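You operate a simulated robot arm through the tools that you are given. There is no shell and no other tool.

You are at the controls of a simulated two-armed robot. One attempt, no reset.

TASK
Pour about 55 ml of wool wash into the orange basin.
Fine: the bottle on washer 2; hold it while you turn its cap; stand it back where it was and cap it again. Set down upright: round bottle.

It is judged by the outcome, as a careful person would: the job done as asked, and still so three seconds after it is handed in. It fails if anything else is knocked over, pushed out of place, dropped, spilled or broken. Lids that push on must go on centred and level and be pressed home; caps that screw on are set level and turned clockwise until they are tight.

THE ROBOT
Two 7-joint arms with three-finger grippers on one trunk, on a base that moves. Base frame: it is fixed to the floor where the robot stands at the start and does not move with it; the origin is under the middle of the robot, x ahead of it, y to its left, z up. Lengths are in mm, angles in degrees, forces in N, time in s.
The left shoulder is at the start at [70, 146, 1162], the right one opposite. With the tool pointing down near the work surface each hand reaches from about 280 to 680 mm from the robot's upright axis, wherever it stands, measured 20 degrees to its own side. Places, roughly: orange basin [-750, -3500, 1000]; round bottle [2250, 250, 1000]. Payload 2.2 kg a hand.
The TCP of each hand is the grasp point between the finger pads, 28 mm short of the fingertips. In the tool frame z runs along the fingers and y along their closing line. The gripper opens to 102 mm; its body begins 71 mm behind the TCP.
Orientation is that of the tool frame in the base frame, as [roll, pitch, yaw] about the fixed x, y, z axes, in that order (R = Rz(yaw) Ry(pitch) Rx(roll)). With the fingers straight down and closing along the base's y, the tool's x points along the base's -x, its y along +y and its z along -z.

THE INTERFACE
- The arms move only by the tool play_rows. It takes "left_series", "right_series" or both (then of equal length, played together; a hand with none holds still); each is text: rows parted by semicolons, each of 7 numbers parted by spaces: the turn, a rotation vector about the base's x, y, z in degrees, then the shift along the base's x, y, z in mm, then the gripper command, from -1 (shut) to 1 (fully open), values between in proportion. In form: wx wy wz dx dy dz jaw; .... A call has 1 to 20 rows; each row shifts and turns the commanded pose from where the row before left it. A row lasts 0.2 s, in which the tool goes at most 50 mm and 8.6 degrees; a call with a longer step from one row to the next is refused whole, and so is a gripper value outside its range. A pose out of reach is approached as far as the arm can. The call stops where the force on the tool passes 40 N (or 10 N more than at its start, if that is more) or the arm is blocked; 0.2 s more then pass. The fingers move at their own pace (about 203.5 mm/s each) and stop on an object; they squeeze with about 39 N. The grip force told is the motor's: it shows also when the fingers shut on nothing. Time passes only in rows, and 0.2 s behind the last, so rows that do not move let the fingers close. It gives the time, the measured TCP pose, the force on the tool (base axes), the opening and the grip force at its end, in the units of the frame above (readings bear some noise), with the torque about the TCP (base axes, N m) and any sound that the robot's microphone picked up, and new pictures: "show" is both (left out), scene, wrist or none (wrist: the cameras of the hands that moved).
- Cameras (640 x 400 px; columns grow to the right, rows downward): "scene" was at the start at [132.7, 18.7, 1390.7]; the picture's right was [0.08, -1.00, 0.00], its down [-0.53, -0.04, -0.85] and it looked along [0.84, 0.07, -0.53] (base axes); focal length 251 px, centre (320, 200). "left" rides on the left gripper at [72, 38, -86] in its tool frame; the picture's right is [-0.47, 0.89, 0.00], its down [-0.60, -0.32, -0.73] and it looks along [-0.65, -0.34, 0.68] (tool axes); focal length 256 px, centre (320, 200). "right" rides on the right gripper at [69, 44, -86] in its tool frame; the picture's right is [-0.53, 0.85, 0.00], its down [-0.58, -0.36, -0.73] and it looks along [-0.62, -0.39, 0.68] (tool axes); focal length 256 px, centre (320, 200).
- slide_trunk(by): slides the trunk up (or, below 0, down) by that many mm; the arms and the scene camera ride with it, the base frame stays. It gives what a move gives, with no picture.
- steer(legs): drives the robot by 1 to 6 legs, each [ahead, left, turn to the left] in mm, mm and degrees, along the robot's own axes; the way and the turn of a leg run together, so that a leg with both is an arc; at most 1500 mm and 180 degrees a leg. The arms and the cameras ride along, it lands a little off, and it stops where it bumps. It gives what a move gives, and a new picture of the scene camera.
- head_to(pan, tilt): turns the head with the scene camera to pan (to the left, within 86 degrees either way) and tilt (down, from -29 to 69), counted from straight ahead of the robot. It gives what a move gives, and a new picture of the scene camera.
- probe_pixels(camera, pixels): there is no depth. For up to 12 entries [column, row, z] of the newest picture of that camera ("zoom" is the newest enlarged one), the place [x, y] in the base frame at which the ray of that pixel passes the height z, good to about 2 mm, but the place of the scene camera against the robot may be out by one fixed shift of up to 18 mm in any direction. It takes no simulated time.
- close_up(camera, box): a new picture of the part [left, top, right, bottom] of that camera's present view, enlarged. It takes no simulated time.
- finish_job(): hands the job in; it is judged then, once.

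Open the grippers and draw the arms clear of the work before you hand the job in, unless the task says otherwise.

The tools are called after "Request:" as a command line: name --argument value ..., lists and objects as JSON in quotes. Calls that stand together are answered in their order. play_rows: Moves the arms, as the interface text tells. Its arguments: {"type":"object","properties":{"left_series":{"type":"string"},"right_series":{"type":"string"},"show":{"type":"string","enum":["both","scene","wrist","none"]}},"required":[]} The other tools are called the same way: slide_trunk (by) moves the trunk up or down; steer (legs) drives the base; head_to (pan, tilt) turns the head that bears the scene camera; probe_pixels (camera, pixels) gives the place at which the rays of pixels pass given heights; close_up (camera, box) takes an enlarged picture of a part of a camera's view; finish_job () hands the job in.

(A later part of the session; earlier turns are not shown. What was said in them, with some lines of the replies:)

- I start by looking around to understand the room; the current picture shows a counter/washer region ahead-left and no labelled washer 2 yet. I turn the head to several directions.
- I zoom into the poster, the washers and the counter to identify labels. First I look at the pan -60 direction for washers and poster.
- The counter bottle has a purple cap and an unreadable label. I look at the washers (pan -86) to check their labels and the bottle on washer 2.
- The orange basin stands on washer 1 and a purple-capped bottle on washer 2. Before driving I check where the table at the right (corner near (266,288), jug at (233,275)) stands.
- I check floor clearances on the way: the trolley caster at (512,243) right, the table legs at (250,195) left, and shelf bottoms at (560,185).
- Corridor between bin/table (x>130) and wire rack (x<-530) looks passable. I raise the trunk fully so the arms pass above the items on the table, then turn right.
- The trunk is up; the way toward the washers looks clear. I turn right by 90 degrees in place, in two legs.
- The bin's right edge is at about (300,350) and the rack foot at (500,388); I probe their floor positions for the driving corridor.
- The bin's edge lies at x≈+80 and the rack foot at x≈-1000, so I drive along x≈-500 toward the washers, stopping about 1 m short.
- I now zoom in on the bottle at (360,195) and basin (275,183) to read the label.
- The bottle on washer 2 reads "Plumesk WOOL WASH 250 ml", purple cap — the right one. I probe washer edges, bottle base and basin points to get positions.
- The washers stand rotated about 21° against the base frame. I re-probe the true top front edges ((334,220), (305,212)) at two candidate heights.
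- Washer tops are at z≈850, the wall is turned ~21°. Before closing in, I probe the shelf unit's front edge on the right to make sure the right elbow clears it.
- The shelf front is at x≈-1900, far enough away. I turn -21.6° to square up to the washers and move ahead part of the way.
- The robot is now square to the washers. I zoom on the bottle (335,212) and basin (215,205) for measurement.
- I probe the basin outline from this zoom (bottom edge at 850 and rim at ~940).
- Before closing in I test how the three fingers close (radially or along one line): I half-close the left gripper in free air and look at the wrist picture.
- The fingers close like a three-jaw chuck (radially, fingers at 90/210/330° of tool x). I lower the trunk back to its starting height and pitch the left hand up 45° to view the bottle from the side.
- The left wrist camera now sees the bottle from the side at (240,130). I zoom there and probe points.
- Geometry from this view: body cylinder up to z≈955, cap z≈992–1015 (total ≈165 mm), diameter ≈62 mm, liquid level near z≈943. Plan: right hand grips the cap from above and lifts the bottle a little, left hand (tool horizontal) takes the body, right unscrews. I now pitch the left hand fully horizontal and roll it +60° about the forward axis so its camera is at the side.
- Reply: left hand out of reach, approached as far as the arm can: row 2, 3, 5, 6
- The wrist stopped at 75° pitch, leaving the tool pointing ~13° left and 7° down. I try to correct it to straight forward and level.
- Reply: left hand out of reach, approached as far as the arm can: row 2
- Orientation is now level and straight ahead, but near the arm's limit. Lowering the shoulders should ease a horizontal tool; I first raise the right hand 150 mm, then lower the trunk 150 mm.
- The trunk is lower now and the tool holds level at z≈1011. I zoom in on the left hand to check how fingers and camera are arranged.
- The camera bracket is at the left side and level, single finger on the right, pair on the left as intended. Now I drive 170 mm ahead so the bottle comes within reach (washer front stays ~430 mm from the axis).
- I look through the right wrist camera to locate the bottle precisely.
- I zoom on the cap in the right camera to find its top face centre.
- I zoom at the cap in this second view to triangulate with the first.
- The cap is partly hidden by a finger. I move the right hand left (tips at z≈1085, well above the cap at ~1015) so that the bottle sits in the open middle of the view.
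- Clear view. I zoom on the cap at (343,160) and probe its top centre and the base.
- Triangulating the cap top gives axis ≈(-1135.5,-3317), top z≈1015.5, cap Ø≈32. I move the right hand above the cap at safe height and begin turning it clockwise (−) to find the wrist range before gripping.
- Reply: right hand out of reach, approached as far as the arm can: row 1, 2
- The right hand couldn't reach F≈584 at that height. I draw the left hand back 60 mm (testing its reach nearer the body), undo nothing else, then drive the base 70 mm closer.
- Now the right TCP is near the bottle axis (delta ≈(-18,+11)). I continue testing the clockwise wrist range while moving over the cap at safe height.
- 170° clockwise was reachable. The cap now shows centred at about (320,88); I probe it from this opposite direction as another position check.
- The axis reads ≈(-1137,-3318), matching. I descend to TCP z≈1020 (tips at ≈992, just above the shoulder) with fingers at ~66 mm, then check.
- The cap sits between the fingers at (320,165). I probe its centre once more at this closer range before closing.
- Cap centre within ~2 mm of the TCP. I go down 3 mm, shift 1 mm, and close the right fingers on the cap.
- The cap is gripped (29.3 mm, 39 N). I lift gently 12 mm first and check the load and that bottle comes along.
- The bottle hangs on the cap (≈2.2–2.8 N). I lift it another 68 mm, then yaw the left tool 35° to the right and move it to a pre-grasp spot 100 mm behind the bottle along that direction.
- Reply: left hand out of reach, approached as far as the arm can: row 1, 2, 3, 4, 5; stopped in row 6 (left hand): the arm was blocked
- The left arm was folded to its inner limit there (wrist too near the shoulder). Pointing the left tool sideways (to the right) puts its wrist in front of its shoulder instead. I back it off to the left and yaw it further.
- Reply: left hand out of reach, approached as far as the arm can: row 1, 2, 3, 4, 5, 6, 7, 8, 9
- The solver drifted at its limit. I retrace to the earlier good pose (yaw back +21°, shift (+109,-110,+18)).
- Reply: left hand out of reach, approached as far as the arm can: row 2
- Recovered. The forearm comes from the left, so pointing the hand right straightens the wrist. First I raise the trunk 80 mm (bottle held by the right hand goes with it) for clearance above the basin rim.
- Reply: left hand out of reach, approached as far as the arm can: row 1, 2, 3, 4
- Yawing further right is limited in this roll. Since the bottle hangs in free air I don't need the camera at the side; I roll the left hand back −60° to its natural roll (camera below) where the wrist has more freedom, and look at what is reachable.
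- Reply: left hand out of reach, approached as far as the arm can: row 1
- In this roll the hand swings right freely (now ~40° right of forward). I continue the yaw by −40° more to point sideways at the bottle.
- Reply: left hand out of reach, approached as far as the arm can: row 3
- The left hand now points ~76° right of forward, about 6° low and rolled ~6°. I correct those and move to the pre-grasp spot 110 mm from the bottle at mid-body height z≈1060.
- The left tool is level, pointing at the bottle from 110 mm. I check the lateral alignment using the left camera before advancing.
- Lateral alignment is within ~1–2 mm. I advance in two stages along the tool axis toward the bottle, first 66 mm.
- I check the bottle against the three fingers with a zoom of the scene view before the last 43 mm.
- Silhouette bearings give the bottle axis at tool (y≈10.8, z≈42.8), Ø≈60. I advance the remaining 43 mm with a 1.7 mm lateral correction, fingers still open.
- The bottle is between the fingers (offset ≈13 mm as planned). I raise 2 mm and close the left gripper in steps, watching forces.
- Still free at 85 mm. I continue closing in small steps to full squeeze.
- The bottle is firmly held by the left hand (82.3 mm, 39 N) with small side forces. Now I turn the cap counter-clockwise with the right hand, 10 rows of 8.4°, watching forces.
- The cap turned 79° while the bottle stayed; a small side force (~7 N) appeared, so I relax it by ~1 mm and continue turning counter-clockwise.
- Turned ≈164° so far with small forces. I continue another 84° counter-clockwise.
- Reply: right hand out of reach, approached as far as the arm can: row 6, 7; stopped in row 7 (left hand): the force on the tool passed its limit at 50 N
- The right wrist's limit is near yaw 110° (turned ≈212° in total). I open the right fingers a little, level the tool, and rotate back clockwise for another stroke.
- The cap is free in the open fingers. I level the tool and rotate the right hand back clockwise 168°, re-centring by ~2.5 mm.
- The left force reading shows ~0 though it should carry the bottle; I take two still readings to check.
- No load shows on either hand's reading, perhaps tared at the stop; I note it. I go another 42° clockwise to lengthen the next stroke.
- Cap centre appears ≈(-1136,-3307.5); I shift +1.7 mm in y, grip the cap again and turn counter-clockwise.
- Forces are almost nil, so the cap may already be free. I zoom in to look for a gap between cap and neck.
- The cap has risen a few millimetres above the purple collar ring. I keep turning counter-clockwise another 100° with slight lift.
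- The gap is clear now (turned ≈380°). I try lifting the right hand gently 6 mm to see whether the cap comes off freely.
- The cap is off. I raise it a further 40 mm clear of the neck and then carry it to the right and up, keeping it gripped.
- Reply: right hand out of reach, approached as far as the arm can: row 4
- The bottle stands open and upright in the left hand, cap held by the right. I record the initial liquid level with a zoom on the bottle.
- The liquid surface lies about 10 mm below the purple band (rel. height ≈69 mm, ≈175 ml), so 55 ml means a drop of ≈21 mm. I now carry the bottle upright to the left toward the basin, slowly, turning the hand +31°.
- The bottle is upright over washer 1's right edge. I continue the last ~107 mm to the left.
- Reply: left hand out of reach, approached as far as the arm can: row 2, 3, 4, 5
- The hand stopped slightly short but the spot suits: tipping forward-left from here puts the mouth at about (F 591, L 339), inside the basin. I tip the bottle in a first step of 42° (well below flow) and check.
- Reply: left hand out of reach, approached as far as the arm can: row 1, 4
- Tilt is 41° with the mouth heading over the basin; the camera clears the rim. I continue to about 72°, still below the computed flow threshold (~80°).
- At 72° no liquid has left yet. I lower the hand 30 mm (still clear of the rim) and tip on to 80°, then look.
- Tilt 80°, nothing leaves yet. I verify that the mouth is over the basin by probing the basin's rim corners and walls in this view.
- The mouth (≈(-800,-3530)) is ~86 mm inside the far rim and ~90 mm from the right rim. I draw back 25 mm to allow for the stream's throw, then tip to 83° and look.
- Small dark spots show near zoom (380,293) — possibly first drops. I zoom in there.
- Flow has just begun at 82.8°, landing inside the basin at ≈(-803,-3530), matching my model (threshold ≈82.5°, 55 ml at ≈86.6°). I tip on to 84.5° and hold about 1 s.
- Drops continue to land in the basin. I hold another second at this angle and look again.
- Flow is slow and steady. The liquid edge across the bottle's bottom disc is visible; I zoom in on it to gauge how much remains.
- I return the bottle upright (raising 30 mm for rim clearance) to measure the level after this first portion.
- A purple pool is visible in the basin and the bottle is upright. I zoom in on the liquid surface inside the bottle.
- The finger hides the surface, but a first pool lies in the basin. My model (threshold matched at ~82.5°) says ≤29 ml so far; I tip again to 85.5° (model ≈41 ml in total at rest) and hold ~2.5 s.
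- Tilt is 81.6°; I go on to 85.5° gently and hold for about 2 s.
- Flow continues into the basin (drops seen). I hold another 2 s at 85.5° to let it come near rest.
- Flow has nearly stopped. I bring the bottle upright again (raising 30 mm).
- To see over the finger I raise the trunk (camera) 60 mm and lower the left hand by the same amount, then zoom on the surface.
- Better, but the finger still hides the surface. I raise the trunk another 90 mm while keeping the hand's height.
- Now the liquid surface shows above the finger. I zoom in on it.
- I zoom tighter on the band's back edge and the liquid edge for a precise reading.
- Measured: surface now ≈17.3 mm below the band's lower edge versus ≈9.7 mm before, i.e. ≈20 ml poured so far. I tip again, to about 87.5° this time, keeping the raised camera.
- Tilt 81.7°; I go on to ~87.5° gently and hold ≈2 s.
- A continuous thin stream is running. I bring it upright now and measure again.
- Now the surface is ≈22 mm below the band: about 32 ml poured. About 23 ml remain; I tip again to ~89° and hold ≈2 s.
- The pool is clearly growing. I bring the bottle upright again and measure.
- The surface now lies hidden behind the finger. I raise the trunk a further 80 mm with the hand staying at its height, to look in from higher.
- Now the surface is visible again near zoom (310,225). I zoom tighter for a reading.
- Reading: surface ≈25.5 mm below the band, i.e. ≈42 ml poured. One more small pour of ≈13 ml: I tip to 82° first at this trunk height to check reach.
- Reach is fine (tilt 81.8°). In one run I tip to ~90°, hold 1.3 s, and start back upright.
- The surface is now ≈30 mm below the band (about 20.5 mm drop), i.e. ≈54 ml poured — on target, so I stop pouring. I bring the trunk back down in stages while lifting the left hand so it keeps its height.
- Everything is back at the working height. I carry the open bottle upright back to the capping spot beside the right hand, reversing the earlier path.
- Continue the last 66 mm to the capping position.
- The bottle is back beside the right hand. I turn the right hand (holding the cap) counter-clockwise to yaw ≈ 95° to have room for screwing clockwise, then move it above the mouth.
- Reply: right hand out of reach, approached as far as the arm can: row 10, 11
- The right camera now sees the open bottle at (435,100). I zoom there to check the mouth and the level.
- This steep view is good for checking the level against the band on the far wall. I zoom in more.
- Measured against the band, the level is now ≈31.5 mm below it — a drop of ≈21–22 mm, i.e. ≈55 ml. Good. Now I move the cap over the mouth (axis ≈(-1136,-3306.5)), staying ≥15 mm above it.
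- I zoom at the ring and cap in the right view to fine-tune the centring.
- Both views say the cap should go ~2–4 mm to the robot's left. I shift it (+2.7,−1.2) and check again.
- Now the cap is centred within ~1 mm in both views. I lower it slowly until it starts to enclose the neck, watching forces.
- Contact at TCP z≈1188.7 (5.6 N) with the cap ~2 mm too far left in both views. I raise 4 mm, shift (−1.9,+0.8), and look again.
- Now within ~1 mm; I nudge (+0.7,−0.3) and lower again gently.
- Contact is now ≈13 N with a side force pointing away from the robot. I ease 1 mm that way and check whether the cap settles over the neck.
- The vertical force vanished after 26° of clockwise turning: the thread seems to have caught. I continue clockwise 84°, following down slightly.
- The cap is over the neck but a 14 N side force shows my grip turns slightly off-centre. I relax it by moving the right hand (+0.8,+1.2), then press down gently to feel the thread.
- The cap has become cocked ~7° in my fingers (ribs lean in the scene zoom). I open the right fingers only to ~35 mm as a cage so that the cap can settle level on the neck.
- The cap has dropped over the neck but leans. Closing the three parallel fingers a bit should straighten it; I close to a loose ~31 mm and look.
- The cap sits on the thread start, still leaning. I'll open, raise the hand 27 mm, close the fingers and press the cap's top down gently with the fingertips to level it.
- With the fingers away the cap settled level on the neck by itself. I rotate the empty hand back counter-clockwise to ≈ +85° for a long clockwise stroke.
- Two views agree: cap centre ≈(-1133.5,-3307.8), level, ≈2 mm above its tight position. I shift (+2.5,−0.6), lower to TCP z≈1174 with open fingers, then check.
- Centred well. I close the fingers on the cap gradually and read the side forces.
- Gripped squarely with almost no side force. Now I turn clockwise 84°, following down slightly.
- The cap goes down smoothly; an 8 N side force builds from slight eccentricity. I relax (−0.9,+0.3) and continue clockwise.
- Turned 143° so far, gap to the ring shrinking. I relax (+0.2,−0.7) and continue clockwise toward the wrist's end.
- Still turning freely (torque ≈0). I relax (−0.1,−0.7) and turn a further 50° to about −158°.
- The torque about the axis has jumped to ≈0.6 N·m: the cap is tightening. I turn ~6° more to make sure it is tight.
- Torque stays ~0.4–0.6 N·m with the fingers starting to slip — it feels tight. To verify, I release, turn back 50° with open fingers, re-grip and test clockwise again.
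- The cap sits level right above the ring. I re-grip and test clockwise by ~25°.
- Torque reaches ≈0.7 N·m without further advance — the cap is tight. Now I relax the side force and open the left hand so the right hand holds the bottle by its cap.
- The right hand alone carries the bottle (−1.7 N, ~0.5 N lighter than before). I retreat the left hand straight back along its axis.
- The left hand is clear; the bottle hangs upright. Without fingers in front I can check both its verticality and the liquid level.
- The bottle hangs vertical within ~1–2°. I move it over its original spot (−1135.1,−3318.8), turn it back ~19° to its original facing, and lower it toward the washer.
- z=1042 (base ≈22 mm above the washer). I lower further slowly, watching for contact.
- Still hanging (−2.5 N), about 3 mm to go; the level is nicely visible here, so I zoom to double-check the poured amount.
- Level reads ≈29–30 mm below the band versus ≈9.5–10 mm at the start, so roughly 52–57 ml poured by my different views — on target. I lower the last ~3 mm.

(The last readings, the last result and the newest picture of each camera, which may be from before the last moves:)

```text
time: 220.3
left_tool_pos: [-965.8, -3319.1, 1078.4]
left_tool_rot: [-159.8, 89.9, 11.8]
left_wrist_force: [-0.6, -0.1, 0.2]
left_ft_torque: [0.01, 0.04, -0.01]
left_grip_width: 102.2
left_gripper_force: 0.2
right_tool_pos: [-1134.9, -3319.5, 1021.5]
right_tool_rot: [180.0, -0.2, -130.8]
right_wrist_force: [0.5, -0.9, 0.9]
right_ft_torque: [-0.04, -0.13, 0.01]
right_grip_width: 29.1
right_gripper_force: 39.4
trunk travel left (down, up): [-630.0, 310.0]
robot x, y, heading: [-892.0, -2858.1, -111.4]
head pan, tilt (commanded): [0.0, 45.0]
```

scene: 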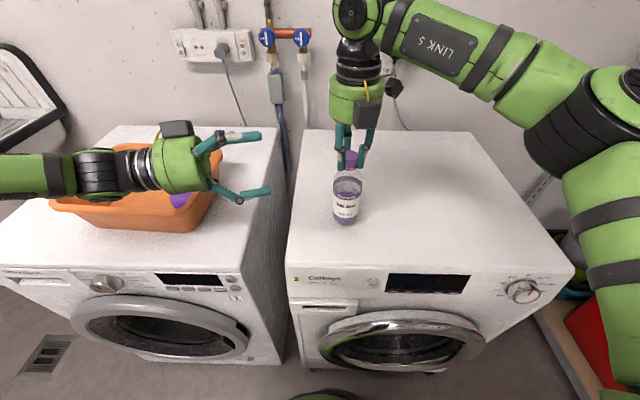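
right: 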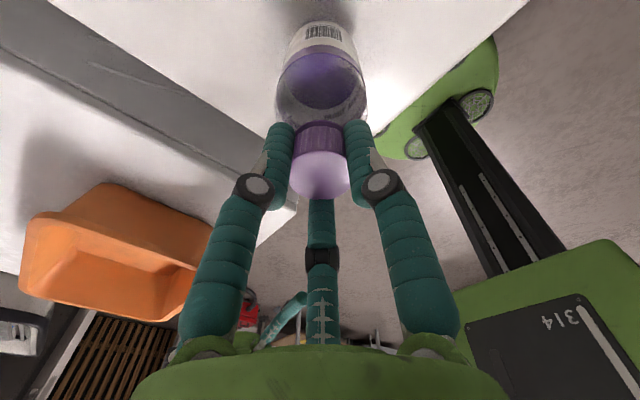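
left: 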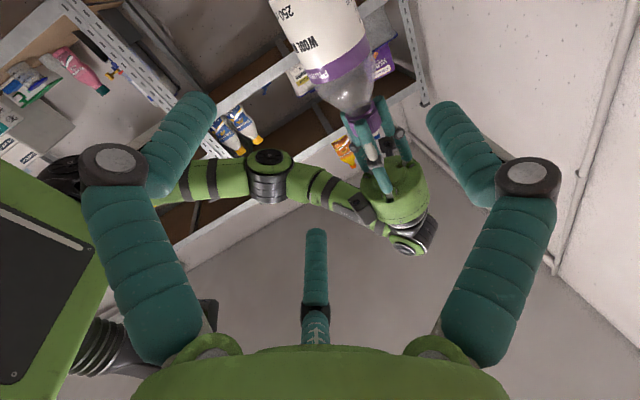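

The base has touched (force changed from −2 to +0.9 N). I press 0.7 mm more and open the right fingers slowly.

Request:
play_rows --right_series "0 0 0 0 0 -0.7 -1; 0 0 0 0 0 0 -1; 0 0 0 0 0 0 -0.5; 0 0 0 0 0 0 -0.36; 0 0 0 0 0 0 -0.3; 0 0 0 0 0 0 -0.1; 0 0 0 0 0 0 0.2; 0 0 0 0 0 0 0.2" --show "both"

Request:
close_up --camera "scene" --box '[300, 140, 400, 240]'

```text
time: 222.1
left_tool_pos: [-966.7, -3318.6, 1078.7]
left_tool_rot: [-159.6, 89.9, 11.9]
left_wrist_force: [-0.5, -0.1, -0.8]
left_ft_torque: [0.0, -0.01, -0.01]
left_grip_width: 102.0
left_gripper_force: 0.0
right_tool_pos: [-1136.4, -3319.3, 1020.3]
right_tool_rot: [-180.0, -0.2, -130.8]
right_wrist_force: [0.9, 0.1, 0.5]
right_ft_torque: [0.01, 0.01, 0.0]
right_grip_width: 61.1
right_gripper_force: 0.0
trunk travel left (down, up): [-630.0, 310.0]
robot x, y, heading: [-894.9, -2860.4, -111.3]
head pan, tilt (commanded): [0.0, 45.0]
```

scene: 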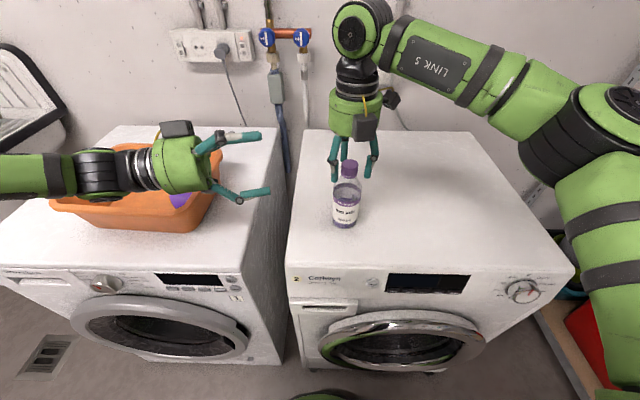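
right: 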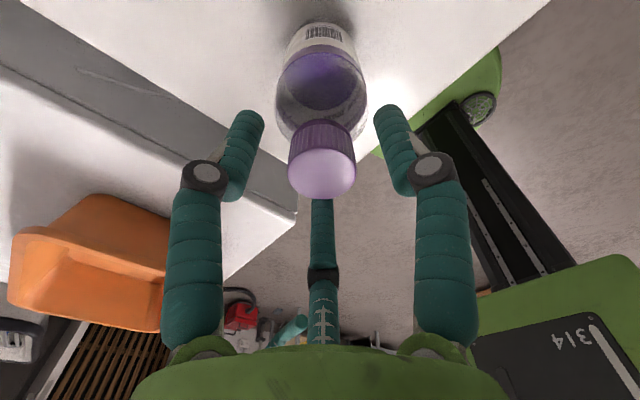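

```text
4.00 times, centred on (350, 190) of scene
```

zoom: 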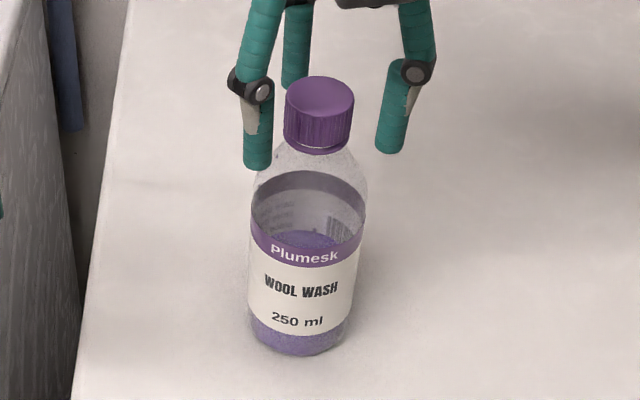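

The bottle stands upright and capped at its spot. I raise the right hand straight up, clear of the cap.

Request:
play_rows --right_series "0 0 0 0 0 10 0.2; 0 0 0 0 0 15 0.2; 0 0 0 0 0 20 0.2; 0 0 0 0 0 20 0.2; 0 0 0 0 0 20 0.2; 0 0 0 0 0 8 0.2" --show "both"

Request:
close_up --camera "scene" --box '[300, 140, 400, 240]'

Request:
close_up --camera "scene" --box '[325, 150, 375, 190]'

```text
time: 223.5
left_tool_pos: [-967.5, -3318.2, 1077.8]
left_tool_rot: [-161.9, 89.8, 9.8]
left_wrist_force: [0.1, -0.7, 0.0]
left_ft_torque: [0.0, 0.01, 0.02]
left_grip_width: 101.9
left_gripper_force: 0.0
right_tool_pos: [-1134.0, -3321.3, 1112.3]
right_tool_rot: [-179.9, -0.1, -130.7]
right_wrist_force: [-0.2, 0.1, -0.5]
right_ft_torque: [-0.01, 0.05, 0.03]
right_grip_width: 61.2
right_gripper_force: 0.1
trunk travel left (down, up): [-630.0, 310.0]
robot x, y, heading: [-895.9, -2854.3, -111.4]
head pan, tilt (commanded): [0.0, 45.0]
```

scene: 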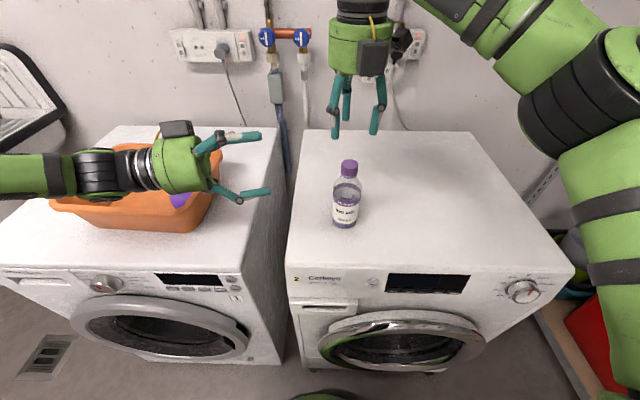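
right: 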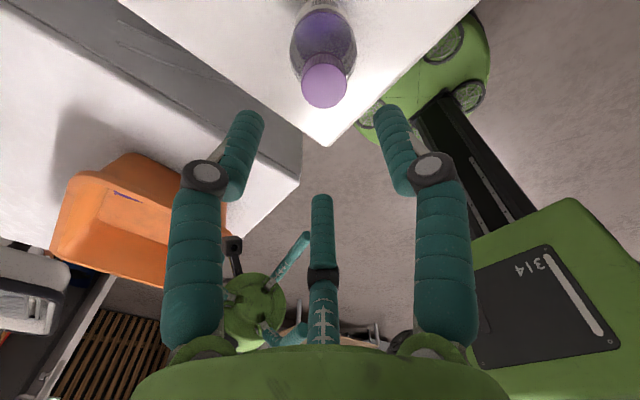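

```text
4.00 times, centred on (350, 190) of scene
```

zoom: 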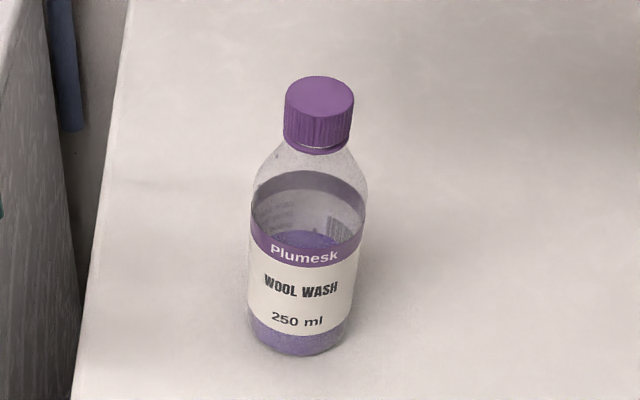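

```text
10.00 times, centred on (350, 170) of scene
```

zoom: 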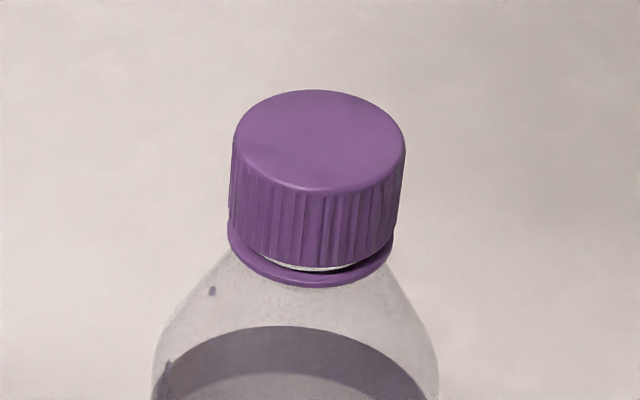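

Cap is level with only a slim gap to the ring. I compare with the original tight state from nearly the same right-camera pose.

Request:
close_up --camera "right" --box '[260, 30, 388, 110]'

```text
5.00 times, centred on (324, 70) of right
```

zoom: 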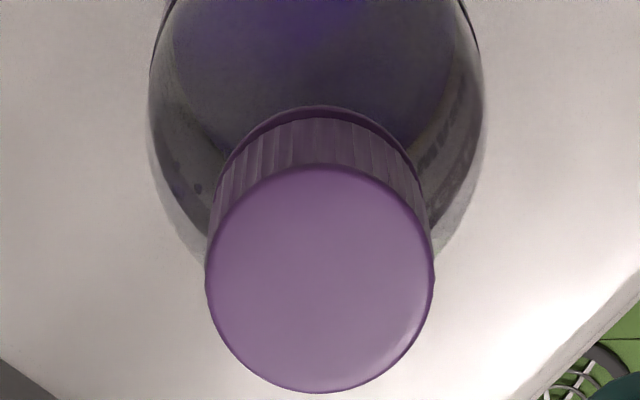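

The proportions match the original tight state. As a last check of the amount, I put the right camera back in exactly the pose used before pouring (TCP ≈(-1094,-3262,1113), yaw 68.7°).

Request:
play_rows --right_series "0 0 8.4 2 3 0 0.2; 0 0 8.4 2 3 0 0.2; 0 0 8.4 2 3 0 0.2; 0 0 8.4 2 3 0 0.2; 0 0 8.4 2 3 0 0.2; 0 0 8.4 2 3 0 0.2; 0 0 8.4 2 3 0 0.2; 0 0 8.4 2 3 0 0.2; 0 0 8.4 2 3 0 0.2; 0 0 8.4 2 3 0 0.2; 0 0 8.4 2 3 0 0.2; 0 0 8.4 2 3 0 0.2; 0 0 8.4 2 3 0 0.2; 0 0 8.4 2 3 0 0.2; 0 0 8.4 2 3 0 0.2; 0 0 8.4 2 3 0 0.2; 0 0 8.4 2 3 0 0.2; 0 0 8.4 2 3 0 0.2; 0 0 8.4 2 3 0 0.2; 0 0 8.4 2 3 0 0.2" --show "none"

Request:
play_rows --right_series "0 0 8.4 0 0 0 0.2; 0 0 8.4 0 0 0 0.2; 0 0 8.4 0 0 0 0.2; 0 0 6.2 0 0 0 1; 0 0 0 0 0 0 1" --show "wrist"

```text
time: 227.7
left_tool_pos: [-967.6, -3317.6, 1078.8]
left_tool_rot: [-160.5, 89.9, 11.2]
left_wrist_force: [0.3, -0.8, -0.3]
left_ft_torque: [-0.02, 0.05, -0.01]
left_grip_width: 102.0
left_gripper_force: 0.1
right_tool_pos: [-1095.7, -3258.8, 1111.9]
right_tool_rot: [-180.0, -0.3, 37.4]
right_wrist_force: [0.0, 0.5, 0.3]
right_ft_torque: [0.0, 0.05, 0.0]
right_grip_width: 61.0
right_gripper_force: 0.1
trunk travel left (down, up): [-630.0, 310.0]
robot x, y, heading: [-895.6, -2856.1, -111.3]
head pan, tilt (commanded): [0.0, 45.0]
```

```text
time: 228.9
left_tool_pos: [-966.5, -3317.8, 1078.4]
left_tool_rot: [-158.0, 89.9, 13.7]
left_wrist_force: [-0.5, -0.4, 0.1]
left_ft_torque: [-0.02, 0.01, 0.03]
left_grip_width: 102.0
left_gripper_force: 0.0
right_tool_pos: [-1095.3, -3259.3, 1112.8]
right_tool_rot: [180.0, -0.2, 68.7]
right_wrist_force: [0.6, 0.1, 0.0]
right_ft_torque: [0.02, -0.01, -0.04]
right_grip_width: 101.8
right_gripper_force: 0.2
trunk travel left (down, up): [-630.0, 310.0]
robot x, y, heading: [-895.3, -2857.6, -111.4]
head pan, tilt (commanded): [0.0, 45.0]
```

right: 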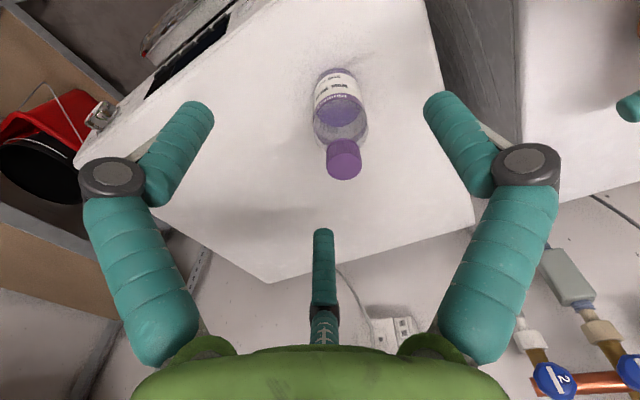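

The pose matches the earlier one almost exactly (bottle at (340,115), cap at (344,160), as before). I zoom with the same boxes to compare levels.

Request:
close_up --camera "right" --box '[240, 40, 400, 140]'

Request:
close_up --camera "right" --box '[280, 110, 408, 190]'

Request:
close_up --camera "right" --box '[300, 90, 380, 140]'

```text
4.00 times, centred on (320, 90) of right
```

zoom: 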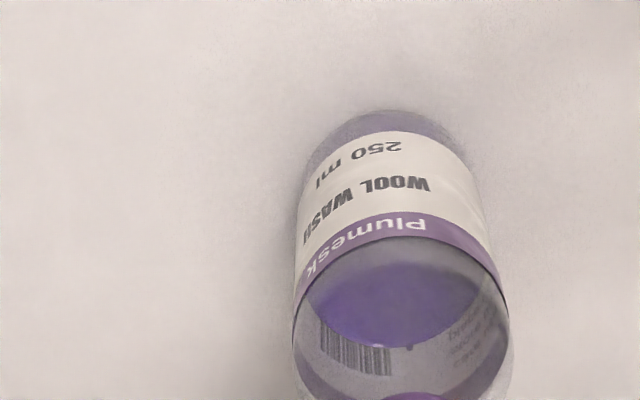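

```text
5.00 times, centred on (344, 150) of right
```

zoom: 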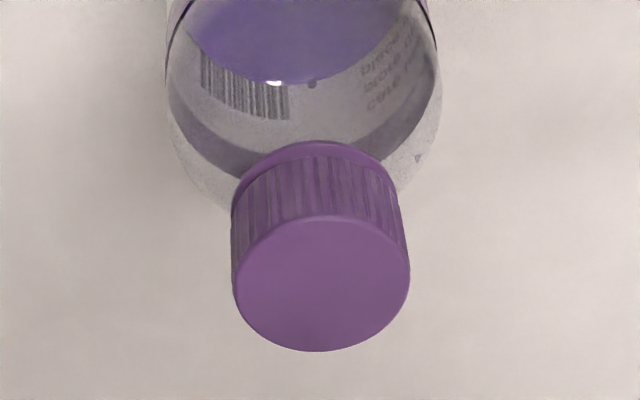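

```text
8.00 times, centred on (340, 115) of right
```

zoom: 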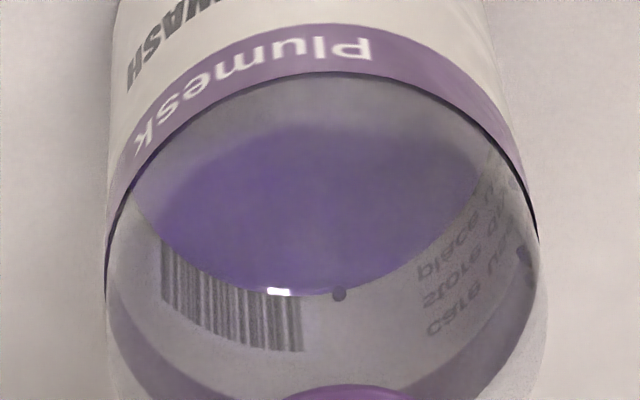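

Direct comparison of identical views gives a level drop of ≈20 mm, i.e. ≈53–54 ml poured — about 55 ml as asked. Now I draw the arms clear: trunk up 150 mm, then back the robot away.

Request:
slide_trunk --by 150

Request:
steer --legs '[[-350, 0, 0]]'

```text
time: 230.7
left_tool_pos: [-967.1, -3318.1, 1228.6]
left_tool_rot: [-154.0, 89.9, 17.7]
left_wrist_force: [0.6, -0.6, 0.0]
left_ft_torque: [0.04, 0.0, 0.02]
left_grip_width: 102.0
left_gripper_force: 0.1
right_tool_pos: [-1093.6, -3259.8, 1262.5]
right_tool_rot: [-180.0, -0.1, 68.6]
right_wrist_force: [0.6, 0.2, -0.5]
right_ft_torque: [0.0, 0.03, 0.02]
right_grip_width: 101.9
right_gripper_force: 0.1
trunk travel left (down, up): [-780.0, 160.0]
robot x, y, heading: [-898.8, -2856.4, -111.1]
head pan, tilt (commanded): [0.0, 45.0]
```

```text
time: 232.9
left_tool_pos: [-838.6, -3000.4, 1227.3]
left_tool_rot: [-134.2, 89.8, 37.9]
left_wrist_force: [-0.2, -0.1, -0.5]
left_ft_torque: [0.0, 0.03, -0.05]
left_grip_width: 102.0
left_gripper_force: 0.0
right_tool_pos: [-967.4, -2940.9, 1261.7]
right_tool_rot: [180.0, -0.2, 69.0]
right_wrist_force: [0.3, -1.2, 1.2]
right_ft_torque: [0.02, 0.0, 0.03]
right_grip_width: 102.0
right_gripper_force: 0.1
trunk travel left (down, up): [-780.0, 160.0]
robot x, y, heading: [-767.4, -2539.1, -111.0]
head pan, tilt (commanded): [0.0, 45.0]
```

scene: 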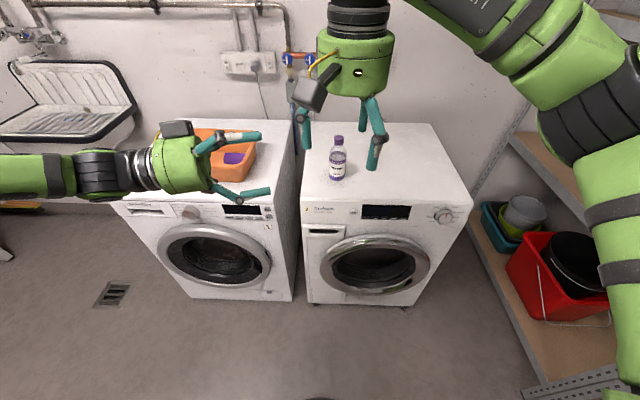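

Both hands are open and well back. I check the washers for spills before handing in.

Request:
close_up --camera "scene" --box '[150, 110, 300, 210]'

Request:
close_up --camera "scene" --box '[280, 110, 440, 210]'

Request:
close_up --camera "left" --box '[0, 0, 640, 400]'

```text
4.00 times, centred on (225, 160) of scene
```

zoom: 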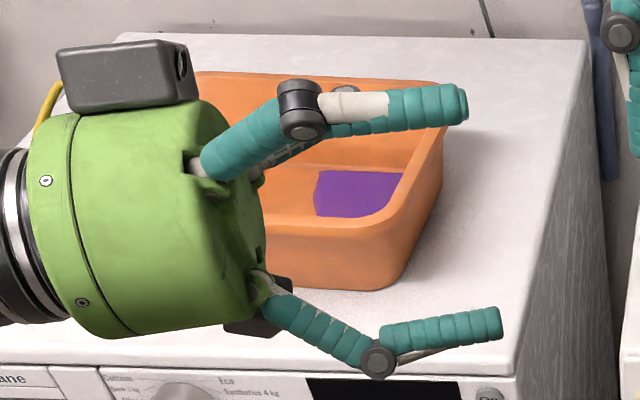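

```text
4.00 times, centred on (360, 160) of scene
```

zoom: 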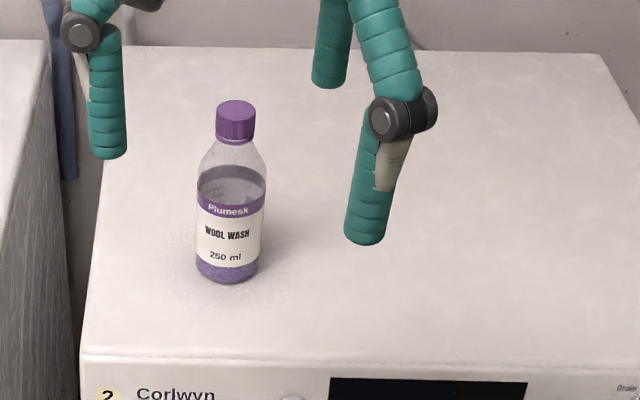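

```text
1.00 times, centred on (320, 200) of left (not enlarged: the box is as wide or as high as the picture)
```

zoom: 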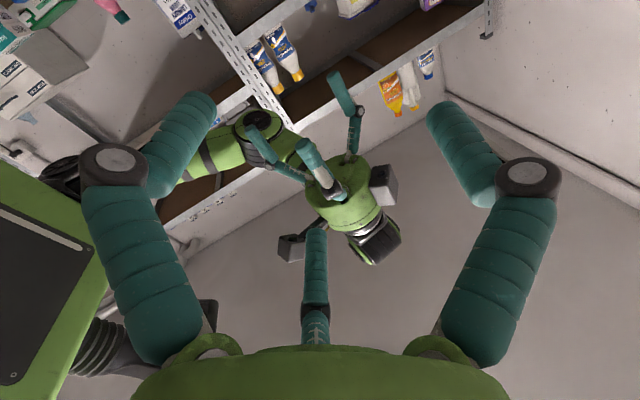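

The basin holds the purple pool. The washers look dry in the pictures, and the bottle stands capped and upright at its place on washer 2. The grippers are open and clear of the work, so I hand the job in.

Request:
finish_job

```text
The job is handed in.
```

I poured about 53–54 ml of wool wash into the orange basin, then capped the bottle again. It is back upright at its spot on washer 2. I don't have the judge's verdict.

- **Amount:** I judged the pour from how far the liquid level dropped in the bottle, about 20 mm. My readings from different camera views ranged from roughly 51 to 57 ml, so treat the figure as an estimate.
- **Which bottle:** I used the one on washer 2, whose label reads "Plumesk WOOL WASH 250 ml". The place you gave for "round bottle" pointed to a different bottle on the counter, which I left alone.
- **Cap:** The left hand held the bottle while the right hand turned the cap. On the first try the cap went on crooked, so I let it settle level, gripped it again and screwed it down. It finally resisted at about 0.7 N·m, and it sits as low as it did before I opened it.
- **Surroundings:** I saw no spills on the washers and nothing knocked over or moved. Both grippers are open, and I backed the robot away before handing in.
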